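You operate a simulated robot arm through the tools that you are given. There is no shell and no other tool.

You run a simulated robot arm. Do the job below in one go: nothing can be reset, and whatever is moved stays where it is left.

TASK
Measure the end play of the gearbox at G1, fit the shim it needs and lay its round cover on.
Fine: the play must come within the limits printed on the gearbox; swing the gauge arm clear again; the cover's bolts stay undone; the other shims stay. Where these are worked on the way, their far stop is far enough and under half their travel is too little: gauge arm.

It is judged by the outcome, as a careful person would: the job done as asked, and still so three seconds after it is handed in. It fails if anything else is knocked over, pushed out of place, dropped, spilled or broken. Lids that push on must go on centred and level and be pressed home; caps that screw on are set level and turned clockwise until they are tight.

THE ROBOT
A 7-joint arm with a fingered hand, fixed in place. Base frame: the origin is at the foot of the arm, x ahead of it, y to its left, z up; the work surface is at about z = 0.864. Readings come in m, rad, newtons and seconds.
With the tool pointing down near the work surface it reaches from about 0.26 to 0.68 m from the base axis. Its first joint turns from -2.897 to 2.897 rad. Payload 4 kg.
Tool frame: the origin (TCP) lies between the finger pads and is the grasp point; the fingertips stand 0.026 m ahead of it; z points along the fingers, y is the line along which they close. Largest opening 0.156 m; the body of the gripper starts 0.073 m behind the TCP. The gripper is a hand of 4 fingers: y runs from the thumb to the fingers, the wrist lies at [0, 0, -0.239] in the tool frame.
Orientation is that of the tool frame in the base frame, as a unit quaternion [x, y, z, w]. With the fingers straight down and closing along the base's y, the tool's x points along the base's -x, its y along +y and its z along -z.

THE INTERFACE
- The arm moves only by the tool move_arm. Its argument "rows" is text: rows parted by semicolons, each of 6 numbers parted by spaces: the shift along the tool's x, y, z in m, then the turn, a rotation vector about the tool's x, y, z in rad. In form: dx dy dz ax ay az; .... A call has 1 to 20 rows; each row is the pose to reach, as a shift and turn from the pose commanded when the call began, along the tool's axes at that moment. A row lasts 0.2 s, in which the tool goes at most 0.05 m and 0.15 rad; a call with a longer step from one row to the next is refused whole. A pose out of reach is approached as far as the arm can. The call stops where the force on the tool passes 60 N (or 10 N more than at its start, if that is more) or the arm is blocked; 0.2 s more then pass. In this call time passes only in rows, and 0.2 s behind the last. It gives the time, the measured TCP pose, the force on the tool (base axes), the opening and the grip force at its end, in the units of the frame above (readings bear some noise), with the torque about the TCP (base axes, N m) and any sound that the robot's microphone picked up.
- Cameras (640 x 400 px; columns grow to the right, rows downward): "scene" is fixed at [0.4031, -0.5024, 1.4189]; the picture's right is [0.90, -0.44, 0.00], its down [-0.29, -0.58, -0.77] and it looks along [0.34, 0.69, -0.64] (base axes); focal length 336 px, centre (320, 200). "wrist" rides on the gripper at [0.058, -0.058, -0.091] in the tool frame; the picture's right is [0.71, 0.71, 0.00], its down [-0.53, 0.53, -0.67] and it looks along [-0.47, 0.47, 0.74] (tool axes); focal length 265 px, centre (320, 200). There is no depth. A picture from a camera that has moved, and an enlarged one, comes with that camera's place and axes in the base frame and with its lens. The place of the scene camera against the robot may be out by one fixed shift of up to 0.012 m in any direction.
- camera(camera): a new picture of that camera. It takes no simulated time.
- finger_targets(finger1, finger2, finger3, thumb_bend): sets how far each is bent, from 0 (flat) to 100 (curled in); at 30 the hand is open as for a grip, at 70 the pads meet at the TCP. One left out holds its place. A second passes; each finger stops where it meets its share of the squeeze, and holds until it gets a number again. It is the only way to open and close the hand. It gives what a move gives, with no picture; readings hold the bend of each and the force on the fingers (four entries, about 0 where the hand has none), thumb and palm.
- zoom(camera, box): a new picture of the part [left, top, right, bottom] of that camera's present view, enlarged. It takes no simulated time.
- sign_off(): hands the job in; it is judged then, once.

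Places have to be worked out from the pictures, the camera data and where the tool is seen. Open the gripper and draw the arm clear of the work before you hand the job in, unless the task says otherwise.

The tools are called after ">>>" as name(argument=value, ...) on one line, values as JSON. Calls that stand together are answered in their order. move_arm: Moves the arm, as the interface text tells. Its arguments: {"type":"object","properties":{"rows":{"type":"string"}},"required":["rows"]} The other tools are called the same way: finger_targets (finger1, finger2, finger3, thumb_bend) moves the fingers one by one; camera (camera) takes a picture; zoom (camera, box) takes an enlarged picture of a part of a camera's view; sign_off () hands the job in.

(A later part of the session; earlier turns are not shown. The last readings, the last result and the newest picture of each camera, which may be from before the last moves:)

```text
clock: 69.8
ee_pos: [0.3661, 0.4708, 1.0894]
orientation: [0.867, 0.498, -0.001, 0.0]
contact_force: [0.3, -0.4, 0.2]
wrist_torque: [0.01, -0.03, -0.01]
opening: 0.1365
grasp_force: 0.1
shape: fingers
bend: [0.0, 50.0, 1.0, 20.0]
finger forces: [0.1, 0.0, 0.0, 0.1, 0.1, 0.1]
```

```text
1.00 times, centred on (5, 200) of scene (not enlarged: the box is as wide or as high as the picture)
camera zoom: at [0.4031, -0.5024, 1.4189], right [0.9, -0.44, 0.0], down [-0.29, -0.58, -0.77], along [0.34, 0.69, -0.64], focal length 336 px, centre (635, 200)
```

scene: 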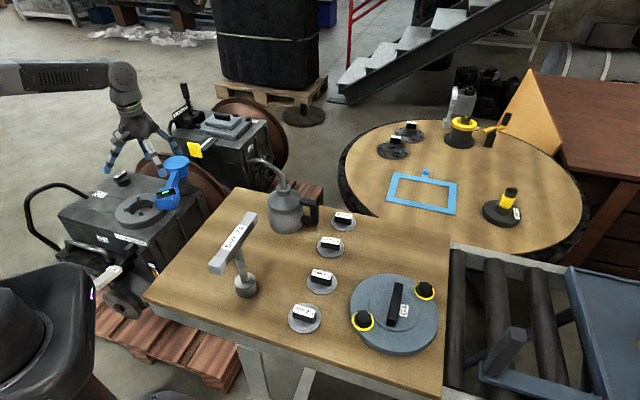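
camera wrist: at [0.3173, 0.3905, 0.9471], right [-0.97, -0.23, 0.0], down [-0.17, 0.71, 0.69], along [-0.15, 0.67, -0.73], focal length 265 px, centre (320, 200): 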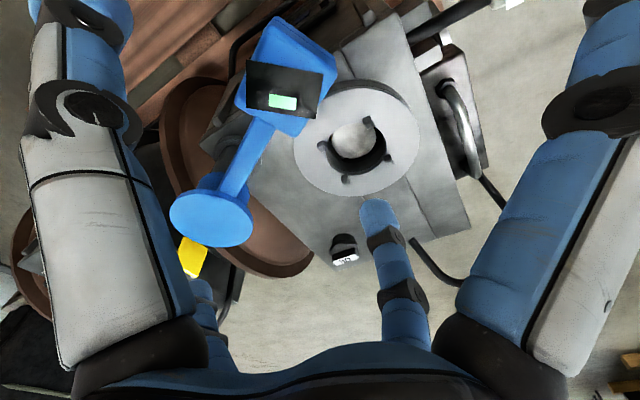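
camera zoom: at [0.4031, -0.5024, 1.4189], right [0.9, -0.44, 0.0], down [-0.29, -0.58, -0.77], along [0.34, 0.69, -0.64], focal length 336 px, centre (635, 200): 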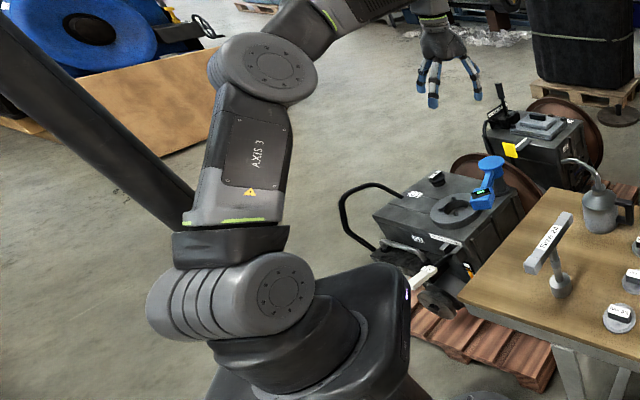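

Yaw is now wound to ψ≈240°. I'll try descending to the same spot near the gauge to see whether the block is gone. Finger2 and thumb roles swap, so set finger2 to 20 and thumb to 50.

>>> finger_targets(finger1=0, finger2=20, finger3=0, thumb_bend=50)

>>> move_arm(rows="-0.0063 -0.0158 0.04 0 0 -0.006; -0.0126 -0.0316 0.08 0 0 -0.012; -0.0189 -0.0474 0.12 0 0 -0.018; -0.0252 -0.0632 0.16 0 0 -0.024; -0.0315 -0.079 0.2 0 0 -0.03; -0.0378 -0.0948 0.24 0 0 -0.038")

>>> zoom(camera="scene", box=[0, 0, 10, 400])

>>> camera(camera="wrist")

```text
clock: 70.8
ee_pos: [0.3661, 0.4717, 1.088]
orientation: [0.868, 0.497, 0.0, -0.001]
contact_force: [0.0, 0.3, 0.1]
wrist_torque: [0.0, -0.01, -0.01]
opening: 0.1125
grasp_force: 0.1
shape: fingers
bend: [0.0, 20.0, 1.0, 50.0]
finger forces: [0.1, 0.0, 0.0, 0.0, 0.0, 0.0]
```

```text
clock: 72.2
ee_pos: [0.2672, 0.49, 0.8504]
orientation: [0.858, 0.513, -0.001, -0.001]
contact_force: [-0.7, 0.0, -0.7]
wrist_torque: [-0.01, -0.01, -0.01]
opening: 0.1121
grasp_force: 0.2
shape: fingers
bend: [0.0, 20.0, 0.0, 50.0]
finger forces: [0.0, 0.1, 0.1, 0.1, 0.1, 0.0]
```

```text
1.00 times, centred on (5, 200) of scene (not enlarged: the box is as wide or as high as the picture)
camera zoom: at [0.4031, -0.5024, 1.4189], right [0.9, -0.44, 0.0], down [-0.29, -0.58, -0.77], along [0.34, 0.69, -0.64], focal length 336 px, centre (635, 200)
```

zoom: 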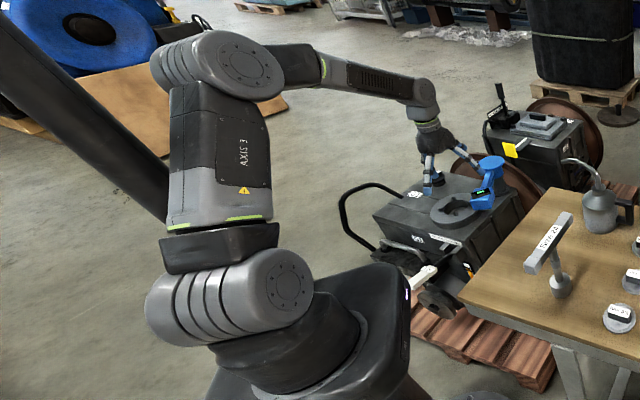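

```text
taken
camera wrist: at [0.2411, 0.5676, 0.9404], right [0.96, 0.29, 0.0], down [0.21, -0.71, 0.67], along [0.19, -0.64, -0.74], focal length 265 px, centre (320, 200)
```

wrist: 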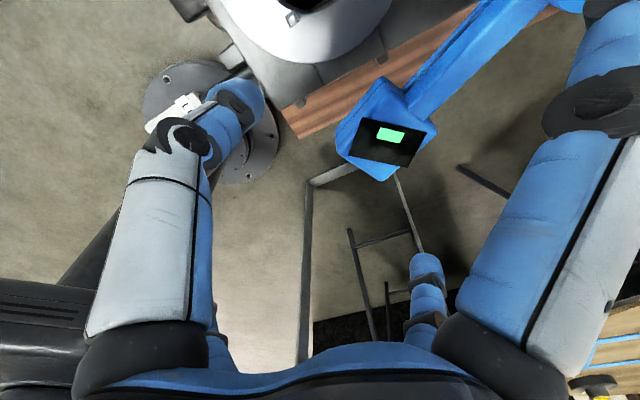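

No block this time. The head is at θ≈−108°. I'll align above it (finger2 behind, thumb ahead), lower to z≈0.704, then continue swinging clockwise.

>>> move_arm(rows="-0.005 0.016 0.01 0 0 -0.08; -0.0091 0.0319 0.02 0 0 -0.17; -0.0091 0.0319 0.06 0 0 -0.17; -0.0091 0.0319 0.1 0 0 -0.17; -0.0091 0.0319 0.146 0 0 -0.17")

>>> camera(camera="wrist")

```text
clock: 73.4
ee_pos: [0.2904, 0.4649, 0.7035]
orientation: [0.811, 0.585, -0.001, -0.001]
contact_force: [0.6, -1.3, 0.9]
wrist_torque: [-0.07, 0.05, -0.02]
opening: 0.1121
grasp_force: 0.3
shape: fingers
bend: [0.0, 20.0, 0.0, 50.0]
finger forces: [0.0, 0.3, 0.0, 0.0, 0.0, 0.1]
```

```text
taken
camera wrist: at [0.252, 0.5383, 0.7931], right [0.9, 0.45, 0.0], down [0.33, -0.67, 0.67], along [0.3, -0.6, -0.74], focal length 265 px, centre (320, 200)
```

wrist: 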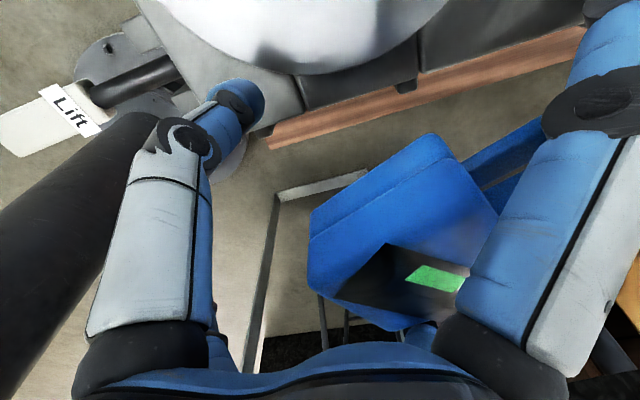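

In position with finger2 touching lightly behind the head. Swing about 34° first.

>>> move_arm(rows="0.00598 -0.02159 0 0 0 0.12; 0.01451 -0.04231 0 0 0 0.24; 0.02545 -0.06186 0 0 0 0.36; 0.03866 -0.07996 0 0 0 0.48; 0.05393 -0.09635 0 0 0 0.6")

>>> camera(camera="wrist")

>>> zoom(camera="scene", box=[60, 80, 260, 260])

```text
clock: 74.6
ee_pos: [0.2146, 0.5466, 0.7046]
orientation: [0.948, 0.318, -0.001, -0.001]
contact_force: [-0.7, -0.3, -0.8]
wrist_torque: [-0.01, 0.01, 0.03]
opening: 0.1121
grasp_force: 0.0
shape: fingers
bend: [0.0, 20.0, 0.0, 50.0]
finger forces: [0.0, 0.0, 0.0, 0.1, 0.0, 0.0]
```

```text
taken
camera wrist: at [0.2248, 0.6276, 0.794], right [0.99, -0.14, 0.0], down [-0.1, -0.74, 0.67], along [-0.09, -0.66, -0.74], focal length 265 px, centre (320, 200)
```

wrist: 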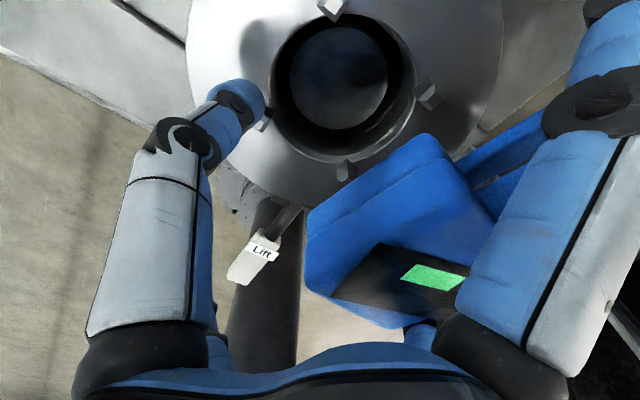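

```text
2.22 times, centred on (160, 170) of scene
camera zoom: at [0.4031, -0.5024, 1.4189], right [0.9, -0.44, 0.0], down [-0.29, -0.58, -0.77], along [0.34, 0.69, -0.64], focal length 746 px, centre (676, 267)
```

zoom: 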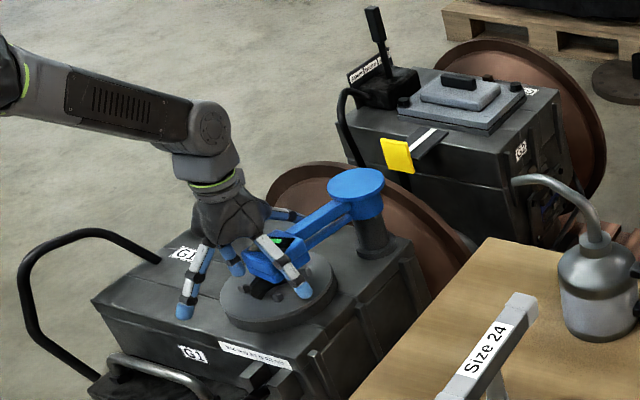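

Working well. Two more steps, then small ones to feel the far stop.

>>> move_arm(rows="0.00598 -0.02159 0 0 0 0.12; 0.01451 -0.04231 0 0 0 0.24")

>>> camera(camera="wrist")

>>> zoom(camera="scene", box=[80, 130, 230, 250])

```text
clock: 75.2
ee_pos: [0.1992, 0.5896, 0.7038]
orientation: [0.98, 0.201, -0.001, 0.001]
contact_force: [1.2, 0.2, -0.5]
wrist_torque: [0.0, -0.04, 0.0]
opening: 0.1123
grasp_force: 0.0
shape: fingers
bend: [0.0, 20.0, 0.0, 50.0]
finger forces: [0.0, 0.1, 0.1, 0.1, 0.0, 0.0]
```

```text
taken
camera wrist: at [0.2293, 0.665, 0.7948], right [0.93, -0.37, 0.0], down [-0.27, -0.69, 0.67], along [-0.25, -0.62, -0.74], focal length 265 px, centre (320, 200)
```

wrist: 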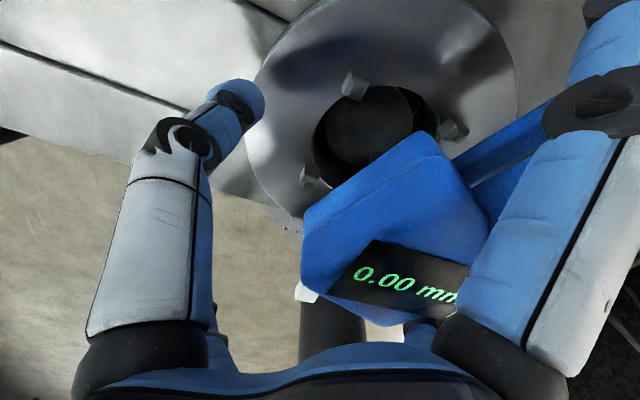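

```text
3.33 times, centred on (155, 190) of scene
camera zoom: at [0.4031, -0.5024, 1.4189], right [0.9, -0.44, 0.0], down [-0.29, -0.58, -0.77], along [0.34, 0.69, -0.64], focal length 1120 px, centre (870, 233)
```

zoom: 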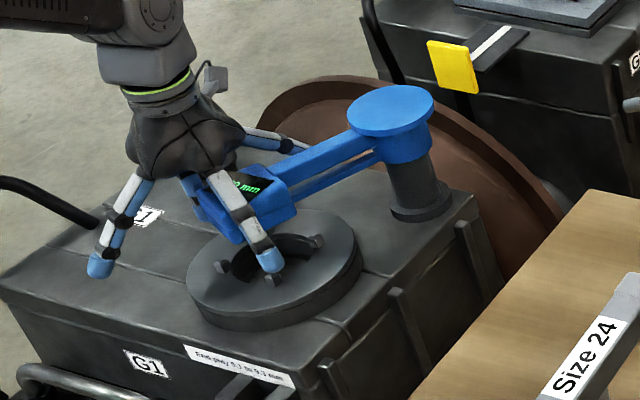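

The display has woken up ("0.00 mm"), but the head is not over the bore yet. I'll continue in small steps towards the stop.

>>> move_arm(rows="0.00268 -0.01088 0 0 0 0.06; 0.00598 -0.02159 0 0 0 0.12; 0.00998 -0.03211 0 0 0 0.18; 0.01451 -0.04231 0 0 0 0.24")

>>> camera(camera="wrist")

>>> zoom(camera="scene", box=[80, 130, 230, 250])

```text
clock: 76.0
ee_pos: [0.2066, 0.6087, 0.7027]
orientation: [0.993, 0.113, 0.002, 0.014]
contact_force: [3.6, -19.7, 15.1]
wrist_torque: [-0.42, -0.13, -0.1]
opening: 0.112
grasp_force: 12.6
shape: fingers
bend: [0.0, 5.0, 0.0, 50.0]
finger forces: [0.0, 24.7, 0.0, 0.0, 0.1, 0.0]
stopped in row 4: the force on the tool passed its limit at 68 N (the readings are from after the stop); the commanded pose is now the measured one
```

```text
taken
camera wrist: at [0.248, 0.6811, 0.7918], right [0.85, -0.53, 0.02], down [-0.4, -0.61, 0.68], along [-0.35, -0.59, -0.73], focal length 265 px, centre (320, 200)
```

wrist: 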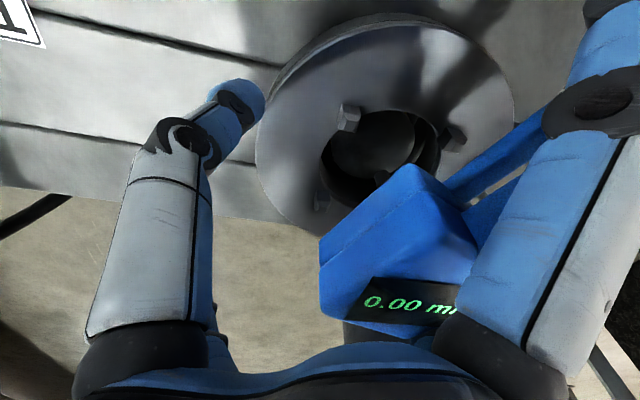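

```text
3.33 times, centred on (155, 190) of scene
camera zoom: at [0.4031, -0.5024, 1.4189], right [0.9, -0.44, 0.0], down [-0.29, -0.58, -0.77], along [0.34, 0.69, -0.64], focal length 1120 px, centre (870, 233)
```

zoom: 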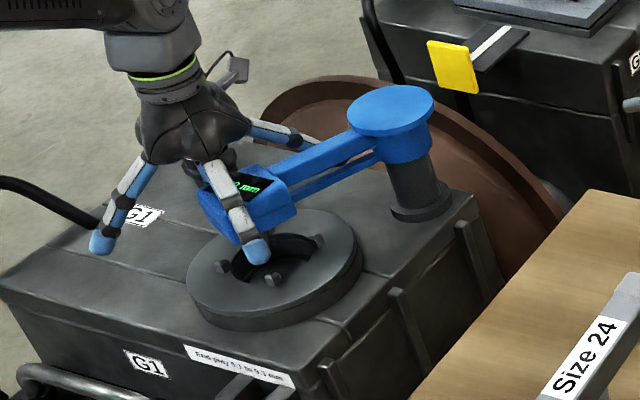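

Far stop reached (68 N). The display reads 0.00 mm, so the shaft probably must be lifted with the "Lift" lever to show the play. I'll back finger2 off the head and raise the hand.

>>> move_arm(rows="0 0.01 0 0 0 0; 0 0.022 0 0 0 0; 0 0.022 -0.03 0 0 0; 0 0.022 -0.07 0 0 0; 0 0.022 -0.11 0 0 0; 0 0.022 -0.15 0 0 0; 0 0.022 -0.19 0 0 0")

>>> camera(camera="wrist")

>>> zoom(camera="scene", box=[50, 150, 210, 290])

```text
clock: 77.6
ee_pos: [0.2083, 0.594, 0.8929]
orientation: [0.994, 0.113, 0.001, 0.011]
contact_force: [-0.1, 0.0, 0.4]
wrist_torque: [-0.02, 0.01, 0.02]
opening: 0.1118
grasp_force: 0.0
shape: fingers
bend: [1.0, 20.0, 0.0, 50.0]
finger forces: [0.0, 0.1, 0.1, 0.0, 0.1, 0.1]
```

```text
taken
camera wrist: at [0.2487, 0.665, 0.9815], right [0.85, -0.53, 0.02], down [-0.4, -0.62, 0.68], along [-0.35, -0.58, -0.73], focal length 265 px, centre (320, 200)
```

wrist: 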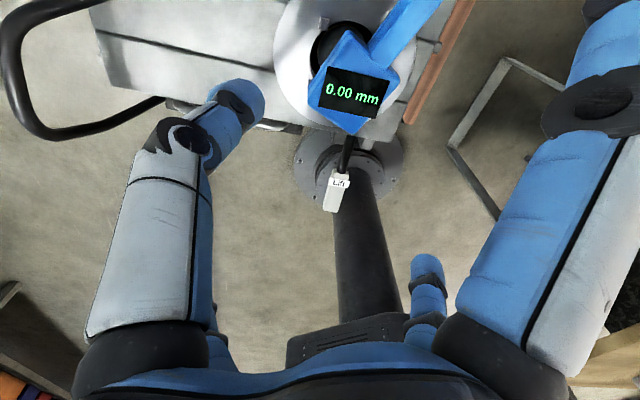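

```text
2.86 times, centred on (130, 220) of scene
camera zoom: at [0.4031, -0.5024, 1.4189], right [0.9, -0.44, 0.0], down [-0.29, -0.58, -0.77], along [0.34, 0.69, -0.64], focal length 960 px, centre (863, 143)
```

zoom: 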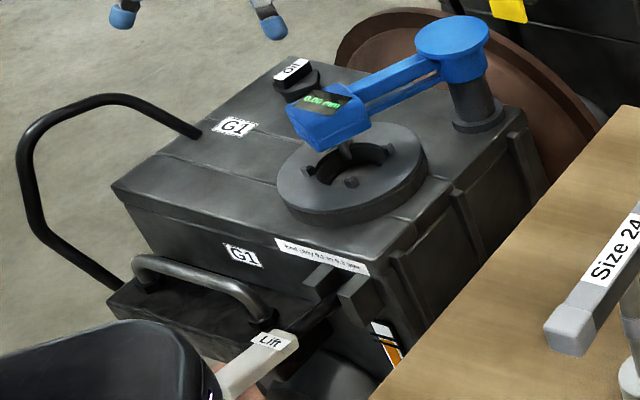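

The gauge head stays over the bore with its plunger down. The Lift lever handle is near (0.102, 0.356, 0.583), sticking out of G1's front face. I'll close the fingers into a point, turn so the camera is clear of the gearbox, and go above the handle.

>>> finger_targets(finger1=66, finger2=66, finger3=66, thumb_bend=66)

>>> move_arm(rows="-0.0177 0.0232 0.0 0.002 0.0015 -0.14; -0.0353 0.0464 0.0 0.004 0.003 -0.28; -0.053 0.0695 0.0 0.006 0.0046 -0.42; -0.0707 0.0927 0.01 0.008 0.006 -0.56; -0.0883 0.1159 0.015 0.01 0.0077 -0.7; -0.106 0.1391 0.02 0.013 0.009 -0.84; -0.1237 0.1622 0.03 0.015 0.011 -0.98; -0.1413 0.1854 0.037 0.017 0.012 -1.12; -0.159 0.2086 0.043 0.019 0.0138 -1.257")

>>> camera(camera="wrist")

>>> zoom(camera="scene", box=[0, 0, 10, 400])

```text
clock: 78.6
ee_pos: [0.2081, 0.5938, 0.8914]
orientation: [0.993, 0.114, 0.002, 0.011]
contact_force: [0.1, 0.0, 0.4]
wrist_torque: [0.01, 0.01, 0.03]
opening: 0.0073
grasp_force: 0.0
shape: fingers
bend: [66.0, 66.0, 66.0, 66.0]
finger forces: [0.0, 0.0, 0.0, 0.0, 0.0, 0.0]
```

```text
clock: 79.8
ee_pos: [0.1917, 0.4222, 0.8109]
orientation: [0.909, 0.407, -0.019, 0.088]
contact_force: [0.7, 0.7, -0.6]
wrist_torque: [-0.02, 0.01, -0.02]
opening: 0.0071
grasp_force: 0.0
shape: fingers
bend: [66.0, 66.0, 66.0, 66.0]
finger forces: [0.1, 0.0, 0.0, 0.1, 0.1, 0.1]
stopped in row 6: the arm was blocked; the commanded pose is now the measured one
```

```text
taken
camera wrist: at [0.1823, 0.5187, 0.8849], right [1.0, 0.06, 0.02], down [0.02, -0.61, 0.79], along [0.06, -0.79, -0.61], focal length 265 px, centre (320, 200)
```

wrist: 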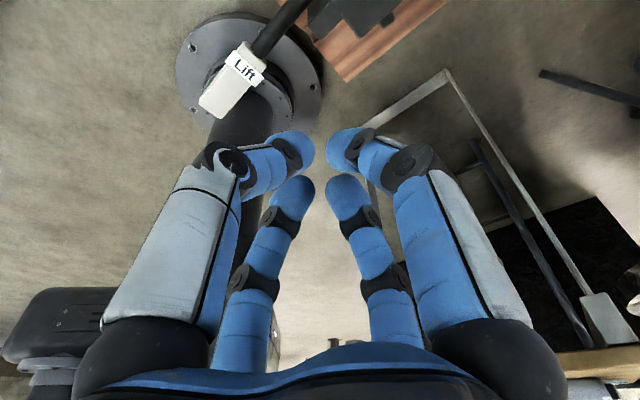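

```text
1.00 times, centred on (5, 200) of scene (not enlarged: the box is as wide or as high as the picture)
camera zoom: at [0.4031, -0.5024, 1.4189], right [0.9, -0.44, 0.0], down [-0.29, -0.58, -0.77], along [0.34, 0.69, -0.64], focal length 336 px, centre (635, 200)
```

zoom: 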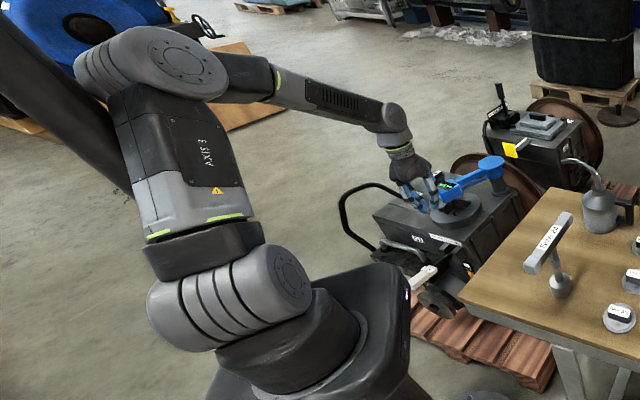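

The elbow met the post as the hand came in close. Instead I'll tilt the hand about 29°, reaching over the gearbox with the wrist kept farther out, to hover above the handle.

>>> move_arm(rows="-0.0066 -0.0086 0.0203 -0.0105 -0.065 0.0961; -0.0132 -0.0171 0.0406 -0.0209 -0.13 0.1922; -0.0198 -0.0257 0.0609 -0.0314 -0.195 0.2884; -0.0263 -0.0342 0.0812 -0.0418 -0.26 0.3845; -0.0329 -0.0428 0.1015 -0.0523 -0.325 0.4806; -0.0395 -0.0513 0.1218 -0.0627 -0.3898 0.5767")

>>> camera(camera="wrist")

>>> zoom(camera="scene", box=[0, 0, 10, 400])

```text
clock: 81.2
ee_pos: [0.1304, 0.4063, 0.6888]
orientation: [0.962, 0.11, -0.155, 0.194]
contact_force: [-0.1, -0.9, 0.3]
wrist_torque: [-0.02, -0.01, 0.0]
opening: 0.0067
grasp_force: 0.1
shape: fingers
bend: [66.0, 66.0, 66.0, 66.0]
finger forces: [0.0, 0.0, 0.0, 0.0, 0.0, 0.0]
```

```text
taken
camera wrist: at [0.1901, 0.5039, 0.7272], right [0.85, -0.53, 0.0], down [-0.17, -0.28, 0.94], along [-0.5, -0.8, -0.33], focal length 265 px, centre (320, 200)
```

wrist: 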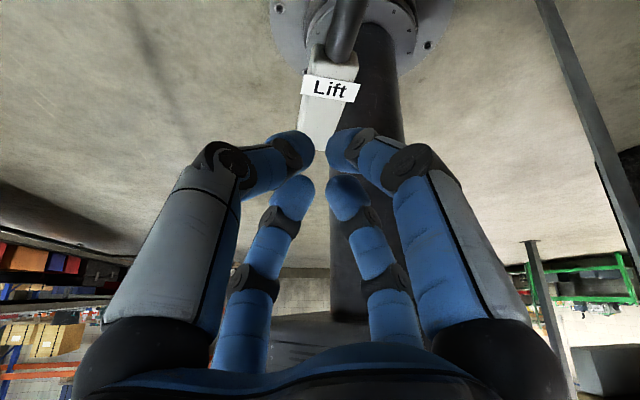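

```text
1.00 times, centred on (5, 200) of scene (not enlarged: the box is as wide or as high as the picture)
camera zoom: at [0.4031, -0.5024, 1.4189], right [0.9, -0.44, 0.0], down [-0.29, -0.58, -0.77], along [0.34, 0.69, -0.64], focal length 336 px, centre (635, 200)
```

zoom: 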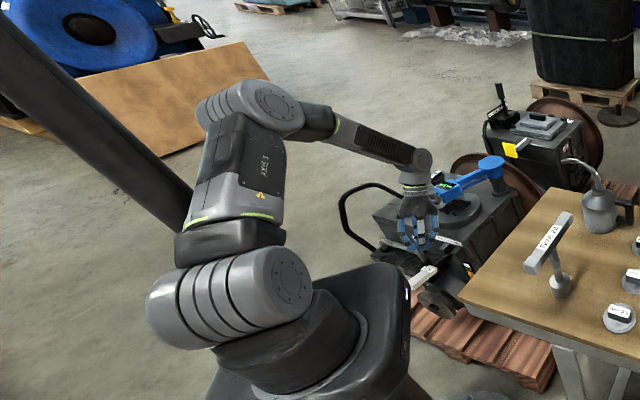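

The tilt works, with the elbow well clear of the post. I can see the handle ending near (0.09, 0.345, 0.595). I'll bring the closed fingertips down onto it and begin pressing down gently.

>>> move_arm(rows="-0.0038 0.0037 0.028 0 0 0; -0.0076 0.0073 0.056 0 0 0; -0.0114 0.011 0.0839 0 0 0; -0.0073 0.0069 0.0944 0 0 0; -0.0032 0.0028 0.1049 0 0 0")

>>> camera(camera="wrist")

>>> zoom(camera="scene", box=[50, 150, 210, 290])

```text
clock: 82.5
ee_pos: [0.1014, 0.3589, 0.5985]
orientation: [0.962, 0.112, -0.156, 0.194]
contact_force: [-1.9, -0.6, 4.1]
wrist_torque: [-0.05, 0.06, -0.04]
opening: 0.0048
grasp_force: 2.2
shape: fingers
bend: [67.0, 66.0, 66.0, 67.0]
finger forces: [0.8, 0.0, 0.1, 0.1, 3.3, 0.0]
```

```text
taken
camera wrist: at [0.1607, 0.4584, 0.6372], right [0.85, -0.53, 0.0], down [-0.17, -0.28, 0.94], along [-0.5, -0.8, -0.33], focal length 265 px, centre (320, 200)
```

wrist: 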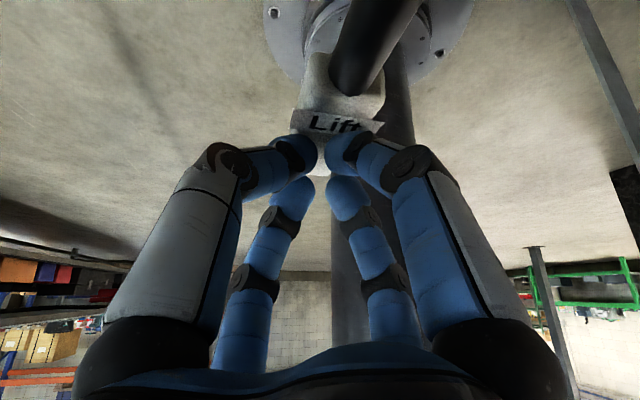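

```text
2.86 times, centred on (130, 220) of scene
camera zoom: at [0.4031, -0.5024, 1.4189], right [0.9, -0.44, 0.0], down [-0.29, -0.58, -0.77], along [0.34, 0.69, -0.64], focal length 960 px, centre (863, 143)
```

zoom: 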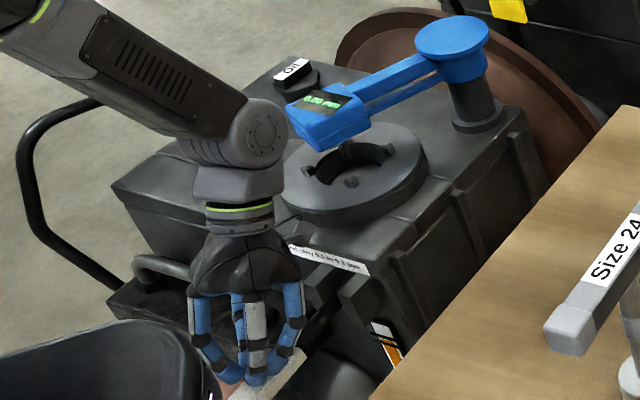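

Contact with the handle (about 4 N). Press further down in small steps and watch the display.

>>> move_arm(rows="0.0041 -0.0041 0.0105 0 0 0; 0.0082 -0.0082 0.021 0 0 0")

>>> zoom(camera="scene", box=[100, 170, 160, 220])

>>> camera(camera="wrist")

```text
clock: 83.0
ee_pos: [0.1013, 0.3606, 0.5842]
orientation: [0.962, 0.111, -0.156, 0.193]
contact_force: [-6.8, -16.6, 29.6]
wrist_torque: [3.32, -1.86, -0.56]
opening: 0.0041
grasp_force: 3.1
shape: fingers
bend: [67.0, 66.0, 66.0, 67.0]
finger forces: [1.7, 0.0, 0.1, 0.0, 4.1, 0.1]
stopped in row 2: the force on the tool passed its limit at 98 N (the readings are from after the stop); the commanded pose is now the measured one
```

```text
8.00 times, centred on (130, 195) of scene
camera zoom: at [0.4031, -0.5024, 1.4189], right [0.9, -0.44, 0.0], down [-0.29, -0.58, -0.77], along [0.34, 0.69, -0.64], focal length 2687 px, centre (1840, 240)
```

zoom: 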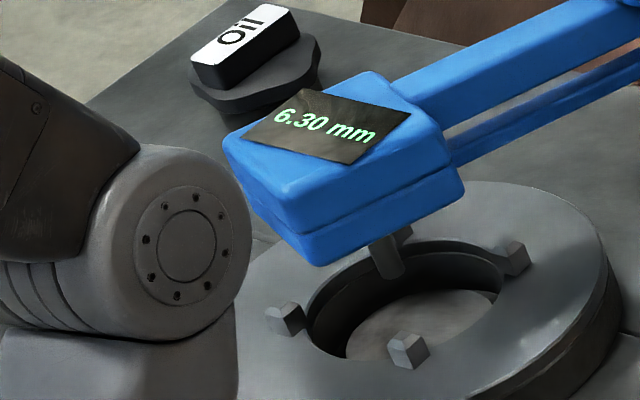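

```text
taken
camera wrist: at [0.1619, 0.4588, 0.6227], right [0.85, -0.53, 0.0], down [-0.17, -0.28, 0.94], along [-0.5, -0.8, -0.33], focal length 265 px, centre (320, 200)
```

wrist: 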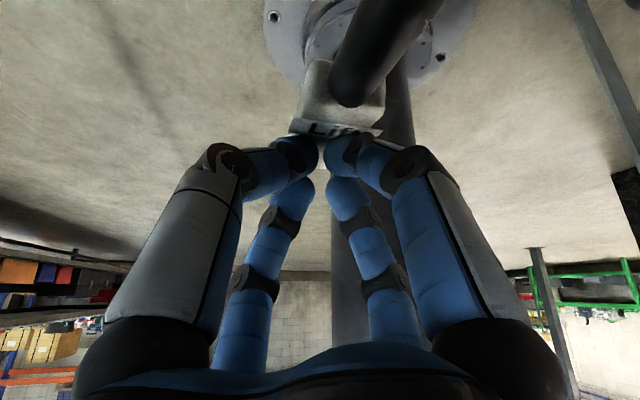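

The display shows 6.30 mm, but the torque indicates the camera bracket touched the gearbox edge. I'll back up a little, shift outward along the handle, and press again to see if the reading is final.

>>> move_arm(rows="-0.0055 0.0055 -0.014 0 0 0; -0.0131 0.0102 -0.0093 0 0 0; -0.0206 0.0149 -0.0046 0 0 0")

>>> zoom(camera="scene", box=[100, 170, 160, 220])

>>> move_arm(rows="0.0041 -0.0041 0.0105 0 0 0; 0.0062 -0.0062 0.0158 0 0 0")

>>> zoom(camera="scene", box=[100, 170, 160, 220])

>>> camera(camera="wrist")

```text
clock: 83.8
ee_pos: [0.0886, 0.3471, 0.5988]
orientation: [0.962, 0.111, -0.156, 0.193]
contact_force: [1.0, 0.0, 4.0]
wrist_torque: [0.02, -0.03, 0.02]
opening: 0.0045
grasp_force: 1.2
shape: fingers
bend: [67.0, 66.0, 66.0, 67.0]
finger forces: [1.1, 0.0, 0.0, 0.0, 2.0, 0.0]
```

```text
8.00 times, centred on (130, 195) of scene
camera zoom: at [0.4031, -0.5024, 1.4189], right [0.9, -0.44, 0.0], down [-0.29, -0.58, -0.77], along [0.34, 0.69, -0.64], focal length 2687 px, centre (1840, 240)
```

zoom: 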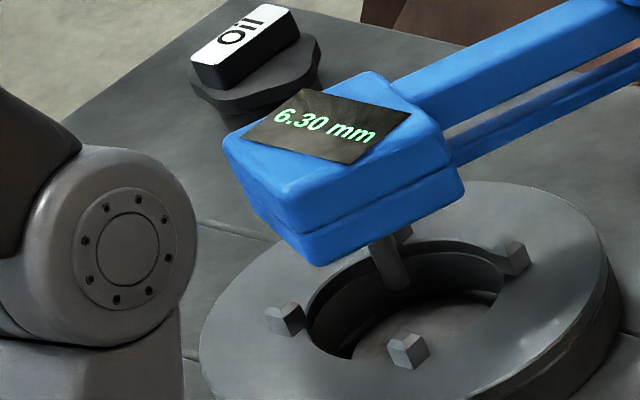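

```text
clock: 84.4
ee_pos: [0.0885, 0.3471, 0.5801]
orientation: [0.962, 0.112, -0.155, 0.193]
contact_force: [1.0, 0.1, 5.4]
wrist_torque: [0.02, 0.0, 0.05]
opening: 0.0042
grasp_force: 2.9
shape: fingers
bend: [67.0, 66.0, 66.0, 67.0]
finger forces: [1.8, 0.0, 0.0, 0.0, 3.0, 0.0]
```

```text
8.00 times, centred on (130, 195) of scene
camera zoom: at [0.4031, -0.5024, 1.4189], right [0.9, -0.44, 0.0], down [-0.29, -0.58, -0.77], along [0.34, 0.69, -0.64], focal length 2687 px, centre (1840, 240)
```

zoom: 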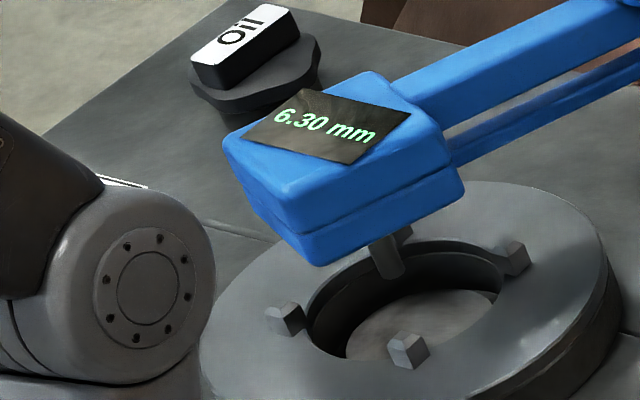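

```text
taken
camera wrist: at [0.1482, 0.4451, 0.619], right [0.85, -0.53, 0.0], down [-0.17, -0.28, 0.94], along [-0.5, -0.8, -0.33], focal length 265 px, centre (320, 200)
```

wrist: 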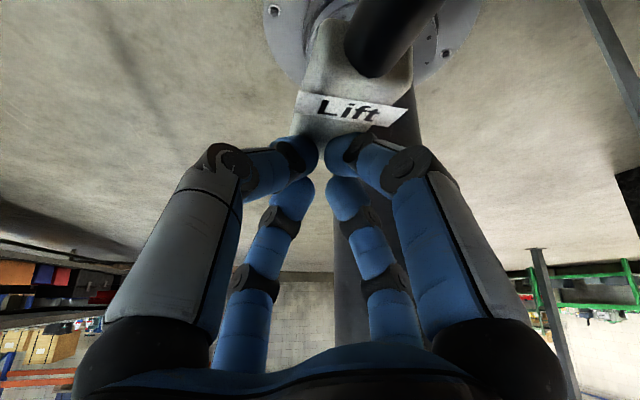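

Still 6.30 mm with light force. I'll press further to the lever's stop to check that the reading doesn't grow.

>>> move_arm(rows="0.0021 -0.0021 0.0053 0 0 0; 0.0041 -0.0041 0.0105 0 0 0; 0.0062 -0.0062 0.0158 0 0 0; 0.0082 -0.0082 0.021 0 0 0")

>>> zoom(camera="scene", box=[100, 170, 160, 220])

>>> zoom(camera="scene", box=[40, 200, 200, 330])

```text
clock: 85.5
ee_pos: [0.085, 0.3494, 0.5601]
orientation: [0.962, 0.111, -0.159, 0.192]
contact_force: [-3.3, -5.4, 30.1]
wrist_torque: [-0.36, -0.06, -0.05]
opening: 0.0
grasp_force: 20.6
shape: fingers
bend: [73.0, 64.0, 66.0, 76.0]
finger forces: [20.4, 0.0, 0.0, 0.0, 21.6, 0.0]
stopped in row 4: the force on the tool passed its limit at 61 N (the readings are from after the stop); the commanded pose is now the measured one
```

```text
8.00 times, centred on (130, 195) of scene
camera zoom: at [0.4031, -0.5024, 1.4189], right [0.9, -0.44, 0.0], down [-0.29, -0.58, -0.77], along [0.34, 0.69, -0.64], focal length 2687 px, centre (1840, 240)
```

zoom: 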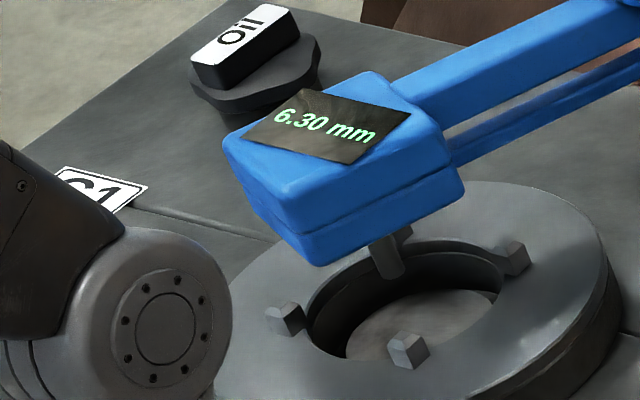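

```text
3.08 times, centred on (120, 265) of scene
camera zoom: at [0.4031, -0.5024, 1.4189], right [0.9, -0.44, 0.0], down [-0.29, -0.58, -0.77], along [0.34, 0.69, -0.64], focal length 1034 px, centre (935, 0)
```

zoom: 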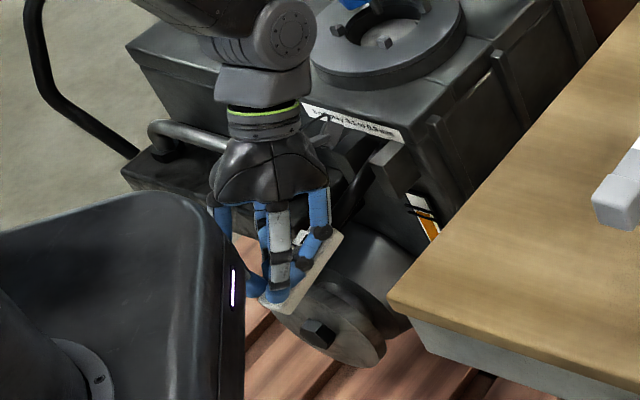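

Reading is stable at 6.30 mm at the lever's stop. I'll zoom tightly on the display and the label to be certain of the digits.

>>> zoom(camera="scene", box=[122, 178, 142, 192])

>>> zoom(camera="scene", box=[110, 228, 155, 252])

>>> zoom(camera="scene", box=[310, 230, 350, 260])

```text
16.00 times, centred on (132, 185) of scene
camera zoom: at [0.4031, -0.5024, 1.4189], right [0.9, -0.44, 0.0], down [-0.29, -0.58, -0.77], along [0.34, 0.69, -0.64], focal length 5374 px, centre (3328, 440)
```

zoom: 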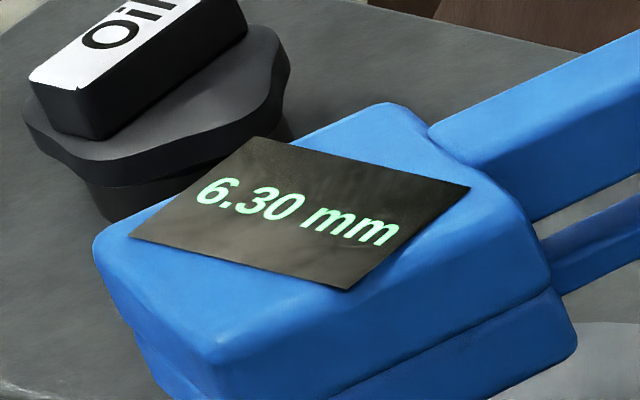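

```text
14.22 times, centred on (132, 240) of scene
camera zoom: at [0.4031, -0.5024, 1.4189], right [0.9, -0.44, 0.0], down [-0.29, -0.58, -0.77], along [0.34, 0.69, -0.64], focal length 4777 px, centre (2987, -369)
```

zoom: 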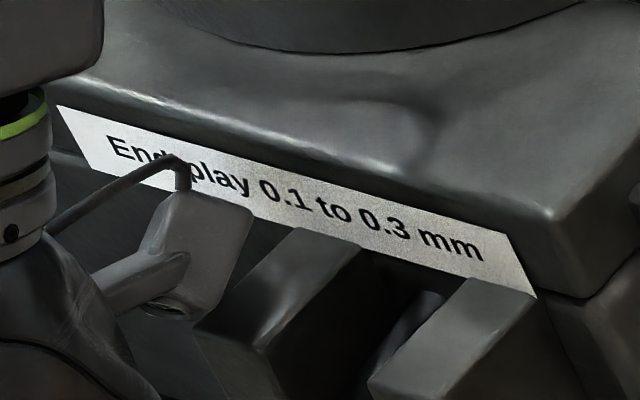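

```text
13.33 times, centred on (330, 245) of scene
camera zoom: at [0.4031, -0.5024, 1.4189], right [0.9, -0.44, 0.0], down [-0.29, -0.58, -0.77], along [0.34, 0.69, -0.64], focal length 4478 px, centre (187, -400)
```

zoom: 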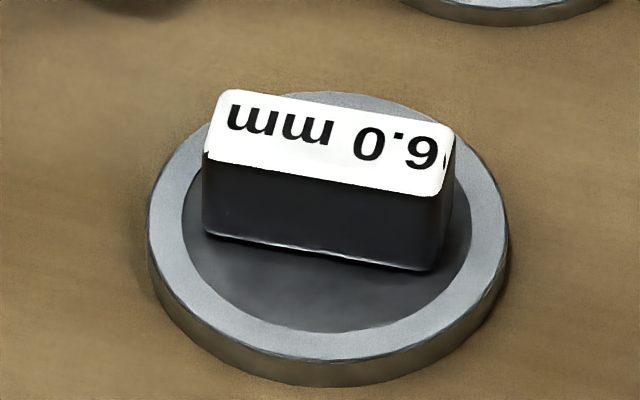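

Confirmed: play 6.30 mm, limits 0.1–0.3 mm, so the 6.0 mm shim (leaving 0.30) is the only fit. Now I'll withdraw from the lever, first up, then back along the tool axis.

>>> move_arm(rows="-0.0041 0.0041 -0.0105 0 0 0; -0.0082 0.0082 -0.021 0 0 0; -0.0123 0.0123 -0.0315 0 0 0; -0.0123 0.0123 -0.0615 0 0 0; -0.0123 0.0123 -0.0965 0 0 0; -0.0123 0.0123 -0.1315 0 0 0")

>>> zoom(camera="scene", box=[40, 130, 240, 330])

```text
clock: 86.9
ee_pos: [0.1122, 0.391, 0.6813]
orientation: [0.962, 0.111, -0.158, 0.191]
contact_force: [0.0, -0.5, 0.2]
wrist_torque: [0.01, 0.03, 0.04]
opening: 0.0063
grasp_force: 0.0
shape: fingers
bend: [66.0, 66.0, 66.0, 66.0]
finger forces: [0.0, 0.0, 0.0, 0.0, 0.0, 0.0]
```

```text
2.00 times, centred on (140, 230) of scene
camera zoom: at [0.4031, -0.5024, 1.4189], right [0.9, -0.44, 0.0], down [-0.29, -0.58, -0.77], along [0.34, 0.69, -0.64], focal length 672 px, centre (680, 140)
```

zoom: 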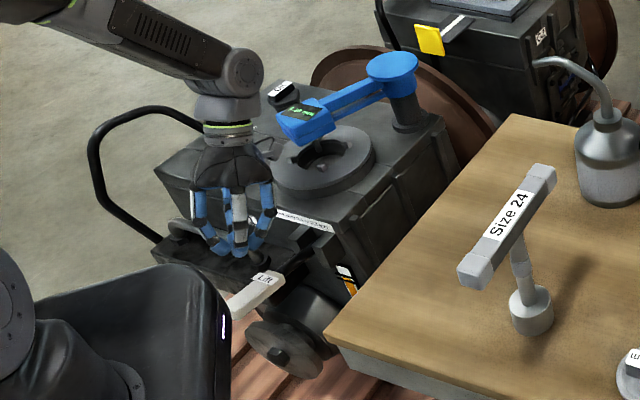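

The lever sprang back by itself. Now swing the gauge clear: I'll level the hand and go over to the far side of the gauge head (between it and the oil cap) with the closed fist as a pusher.

>>> move_arm(rows="0.0084 -0.0199 -0.0364 0.0442 0.0442 0; 0.0167 -0.0398 -0.0728 0.0884 0.0884 0; 0.0251 -0.0596 -0.1092 0.1326 0.1326 0; 0.0335 -0.0795 -0.1456 0.1768 0.1768 0; 0.0418 -0.0994 -0.182 0.221 0.221 0; 0.0502 -0.1193 -0.2184 0.2651 0.2651 0; 0.0585 -0.1391 -0.2548 0.3093 0.3093 0; 0.0669 -0.159 -0.2912 0.3535 0.3535 0")

>>> camera(camera="wrist")

>>> zoom(camera="scene", box=[60, 100, 240, 250])

```text
clock: 88.7
ee_pos: [0.2048, 0.6617, 0.8612]
orientation: [0.993, 0.115, -0.005, -0.001]
contact_force: [-0.2, 0.1, 1.2]
wrist_torque: [-0.03, -0.06, -0.01]
opening: 0.0068
grasp_force: 0.1
shape: fingers
bend: [66.0, 66.0, 66.0, 66.0]
finger forces: [0.1, 0.0, 0.1, 0.0, 0.1, 0.0]
```

```text
taken
camera wrist: at [0.247, 0.7308, 0.9511], right [0.85, -0.53, -0.01], down [-0.39, -0.63, 0.67], along [-0.36, -0.57, -0.74], focal length 265 px, centre (320, 200)
```

wrist: 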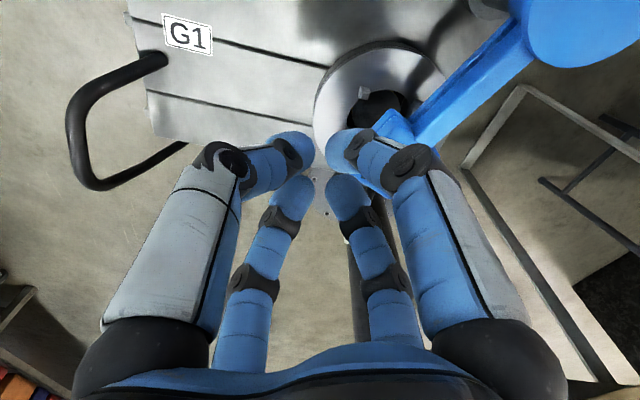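

```text
2.67 times, centred on (150, 175) of scene
camera zoom: at [0.4031, -0.5024, 1.4189], right [0.9, -0.44, 0.0], down [-0.29, -0.58, -0.77], along [0.34, 0.69, -0.64], focal length 896 px, centre (773, 267)
```

zoom: 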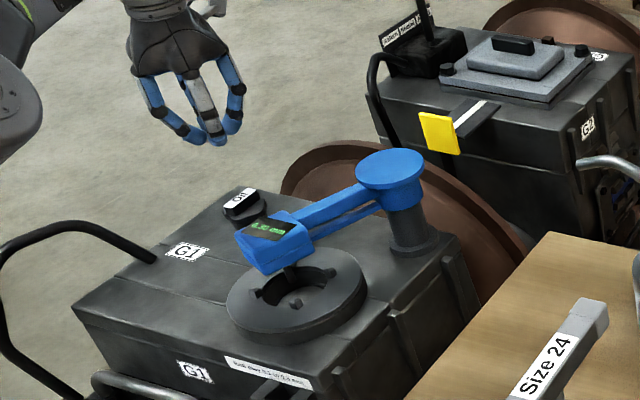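

The fist is beside the head on the oil-cap side with about 4 cm to its face. I'll lower to z≈0.708 and check.

>>> move_arm(rows="0 0 0.04 0 0 0; 0 0 0.08 0 0 0; 0 0 0.12 0 0 0; 0 0 0.154 0 0 0")

>>> camera(camera="wrist")

>>> zoom(camera="scene", box=[60, 100, 240, 250])

```text
clock: 89.7
ee_pos: [0.2051, 0.6618, 0.7057]
orientation: [0.993, 0.114, -0.005, -0.003]
contact_force: [-0.1, -0.4, 0.4]
wrist_torque: [0.03, 0.02, -0.01]
opening: 0.0063
grasp_force: 0.1
shape: fingers
bend: [66.0, 66.0, 66.0, 66.0]
finger forces: [0.1, 0.1, 0.0, 0.0, 0.0, 0.0]
```

```text
taken
camera wrist: at [0.2476, 0.7299, 0.7958], right [0.85, -0.53, -0.01], down [-0.39, -0.63, 0.67], along [-0.36, -0.56, -0.74], focal length 265 px, centre (320, 200)
```

wrist: 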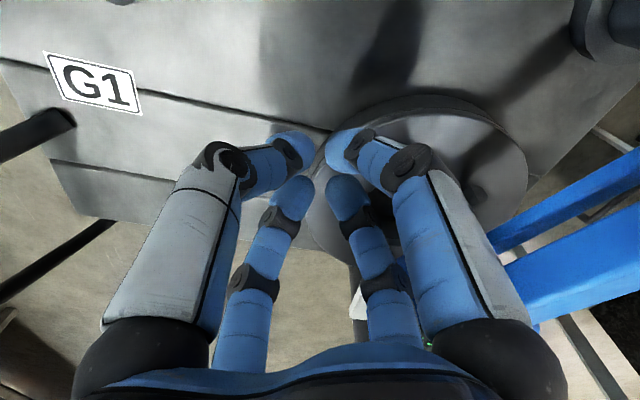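

```text
2.67 times, centred on (150, 175) of scene
camera zoom: at [0.4031, -0.5024, 1.4189], right [0.9, -0.44, 0.0], down [-0.29, -0.58, -0.77], along [0.34, 0.69, -0.64], focal length 896 px, centre (773, 267)
```

zoom: 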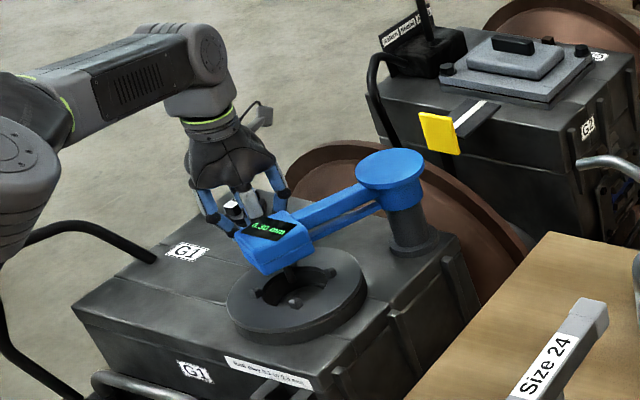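

Positioned well. I'll push counter-clockwise around the hub, half of the arc first.

>>> move_arm(rows="-0.0126 0.0382 0 0 0 0; -0.0164 0.0782 0 0 0 0; -0.0115 0.1181 0 0 0 0; 0.002 0.1562 0 0 0 0; 0.0236 0.1902 0 0 0 0")

>>> zoom(camera="scene", box=[60, 100, 240, 250])

>>> camera(camera="wrist")

```text
clock: 90.9
ee_pos: [0.2694, 0.4814, 0.7038]
orientation: [0.993, 0.116, -0.005, -0.003]
contact_force: [-0.2, 0.4, -0.8]
wrist_torque: [-0.02, -0.02, 0.02]
opening: 0.0063
grasp_force: 0.0
shape: fingers
bend: [66.0, 66.0, 66.0, 66.0]
finger forces: [0.1, 0.0, 0.0, 0.0, 0.1, 0.1]
```

```text
2.67 times, centred on (150, 175) of scene
camera zoom: at [0.4031, -0.5024, 1.4189], right [0.9, -0.44, 0.0], down [-0.29, -0.58, -0.77], along [0.34, 0.69, -0.64], focal length 896 px, centre (773, 267)
```

zoom: 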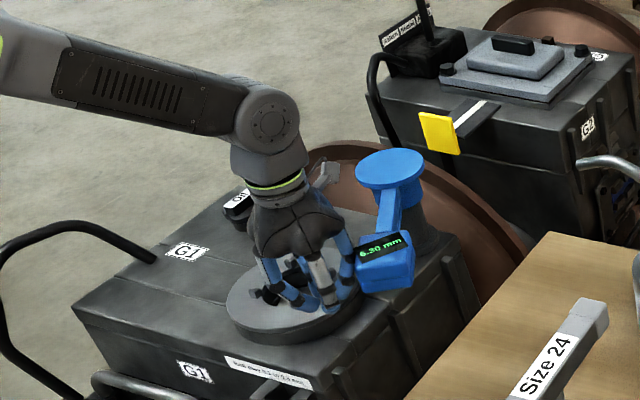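

```text
taken
camera wrist: at [0.3122, 0.5502, 0.7944], right [0.85, -0.53, -0.01], down [-0.38, -0.64, 0.67], along [-0.36, -0.56, -0.74], focal length 265 px, centre (320, 200)
```

wrist: 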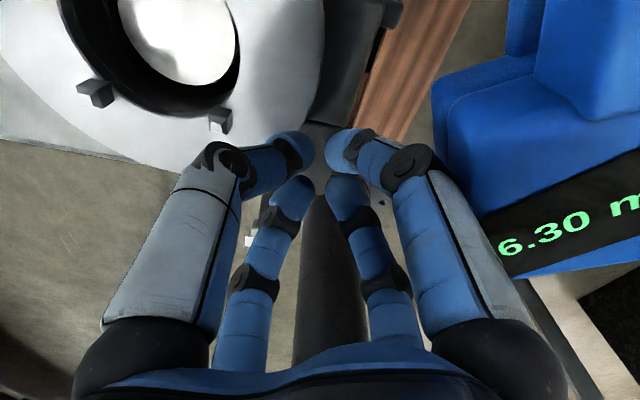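

It follows well. Continue the rest of the way back to the parked position.

>>> move_arm(rows="0.0285 0.0285 0 0 0 0; 0.0625 0.0502 0 0 0 0; 0.1004 0.0639 0 0 0 0; 0.1403 0.069 0 0 0 0; 0.174 0.067 0 0 0 0")

>>> zoom(camera="scene", box=[60, 100, 260, 250])

```text
clock: 92.1
ee_pos: [0.4567, 0.4548, 0.703]
orientation: [0.993, 0.114, -0.006, -0.001]
contact_force: [-4.2, -3.8, 0.2]
wrist_torque: [0.13, -0.11, -0.16]
opening: 0.0064
grasp_force: 2.7
shape: fingers
bend: [67.0, 66.0, 66.0, 66.0]
finger forces: [5.3, 0.0, 0.0, 0.0, 0.0, 0.1]
```

```text
2.67 times, centred on (160, 175) of scene
camera zoom: at [0.4031, -0.5024, 1.4189], right [0.9, -0.44, 0.0], down [-0.29, -0.58, -0.77], along [0.34, 0.69, -0.64], focal length 896 px, centre (747, 267)
```

zoom: 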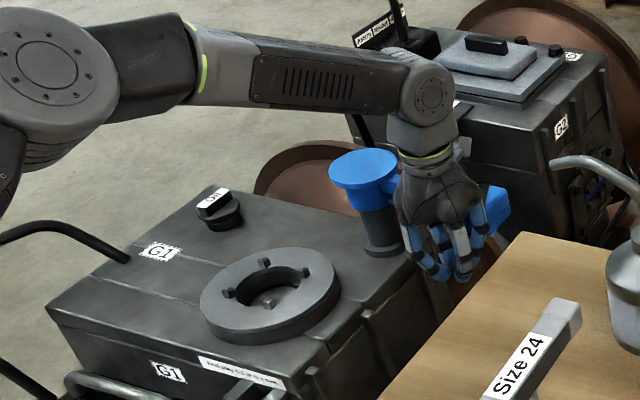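

Gauge is back at its park stop (light 5 N contact). I'll back off, lift and move toward the shims over the table.

>>> move_arm(rows="-0.0144 0.009 0 0 0 0; -0.0144 0.009 -0.045 0 0 0; -0.0144 0.009 -0.09 0 0 0; -0.0144 0.009 -0.135 0 0 0; -0.024 0.022 -0.18 0 0 0; -0.035 0.038 -0.225 0 0 0; -0.048 0.056 -0.265 0 0 0; -0.06 0.072 -0.305 0 0 0; -0.072 0.088 -0.345 0 0 0; -0.0846 0.1044 -0.377 0 0 0")

>>> zoom(camera="scene", box=[60, 100, 260, 250])

```text
clock: 94.3
ee_pos: [0.4021, 0.3314, 1.0811]
orientation: [0.993, 0.114, -0.004, -0.003]
contact_force: [0.2, -0.2, -0.2]
wrist_torque: [0.0, 0.0, -0.01]
opening: 0.0064
grasp_force: 0.0
shape: fingers
bend: [66.0, 66.0, 66.0, 66.0]
finger forces: [0.1, 0.0, 0.0, 0.0, 0.1, 0.0]
```

```text
2.67 times, centred on (160, 175) of scene
camera zoom: at [0.4031, -0.5024, 1.4189], right [0.9, -0.44, 0.0], down [-0.29, -0.58, -0.77], along [0.34, 0.69, -0.64], focal length 896 px, centre (747, 267)
```

zoom: 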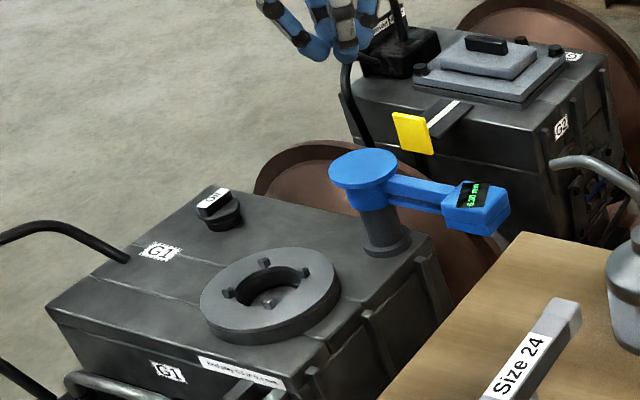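

The gauge arm is back where it began. Set fingers for a narrow pinch (thumb and finger2 at 50, others flat) and arc over toward the 6.0 mm shim.

>>> finger_targets(finger1=0, finger2=50, finger3=0, thumb_bend=50)

>>> move_arm(rows="0.0165 0.0369 0 0 0 0.0873; 0.0302 0.075 0 0 0 0.1746; 0.0408 0.1141 0 0 0 0.2619; 0.0484 0.1538 0 0 0 0.3492; 0.0529 0.1939 0 0 0 0.4365; 0.0541 0.2344 0 0 0 0.5238; 0.0525 0.2748 0 0 0 0.6111; 0.0475 0.315 0 0 0 0.6984; 0.0395 0.3547 0 0 0 0.7857; 0.0285 0.3935 0 0 0 0.873")

>>> camera(camera="wrist")

>>> camera(camera="scene")

```text
clock: 95.3
ee_pos: [0.4021, 0.3332, 1.08]
orientation: [0.993, 0.114, -0.005, -0.001]
contact_force: [-0.5, -0.6, 0.1]
wrist_torque: [0.0, -0.02, 0.0]
opening: 0.1119
grasp_force: 0.0
shape: fingers
bend: [1.0, 50.0, 1.0, 50.0]
finger forces: [0.0, 0.0, 0.0, 0.0, 0.0, 0.0]
```

```text
clock: 97.5
ee_pos: [0.5184, -0.0437, 1.0777]
orientation: [0.949, -0.316, -0.006, 0.0]
contact_force: [0.2, 0.3, 0.9]
wrist_torque: [-0.02, 0.04, -0.03]
opening: 0.112
grasp_force: 0.1
shape: fingers
bend: [1.0, 50.0, 1.0, 50.0]
finger forces: [0.0, 0.1, 0.0, 0.1, 0.0, 0.1]
```

```text
taken
camera wrist: at [0.5983, -0.0316, 1.1676], right [0.14, -0.99, 0.0], down [-0.73, -0.11, 0.68], along [-0.67, -0.09, -0.74], focal length 265 px, centre (320, 200)
```

wrist: 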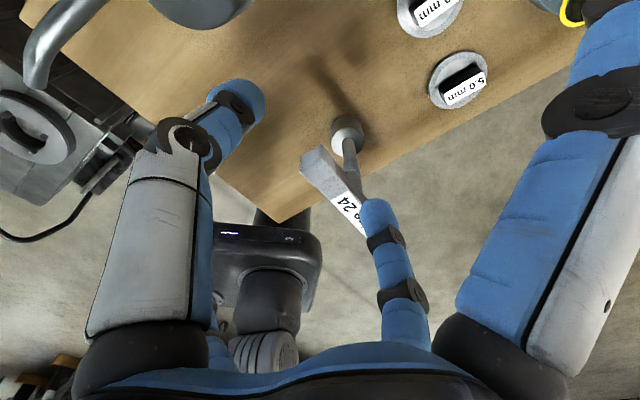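

```text
taken
```

scene: 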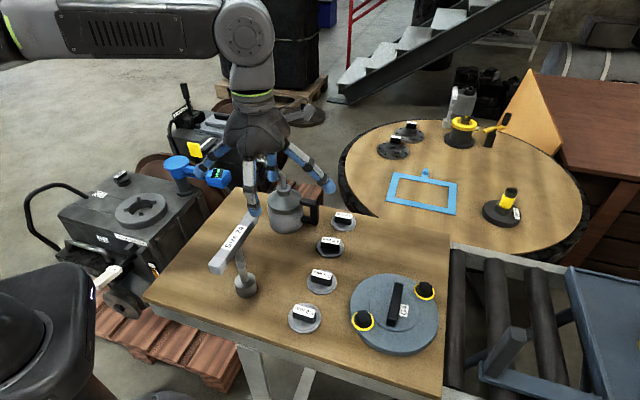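

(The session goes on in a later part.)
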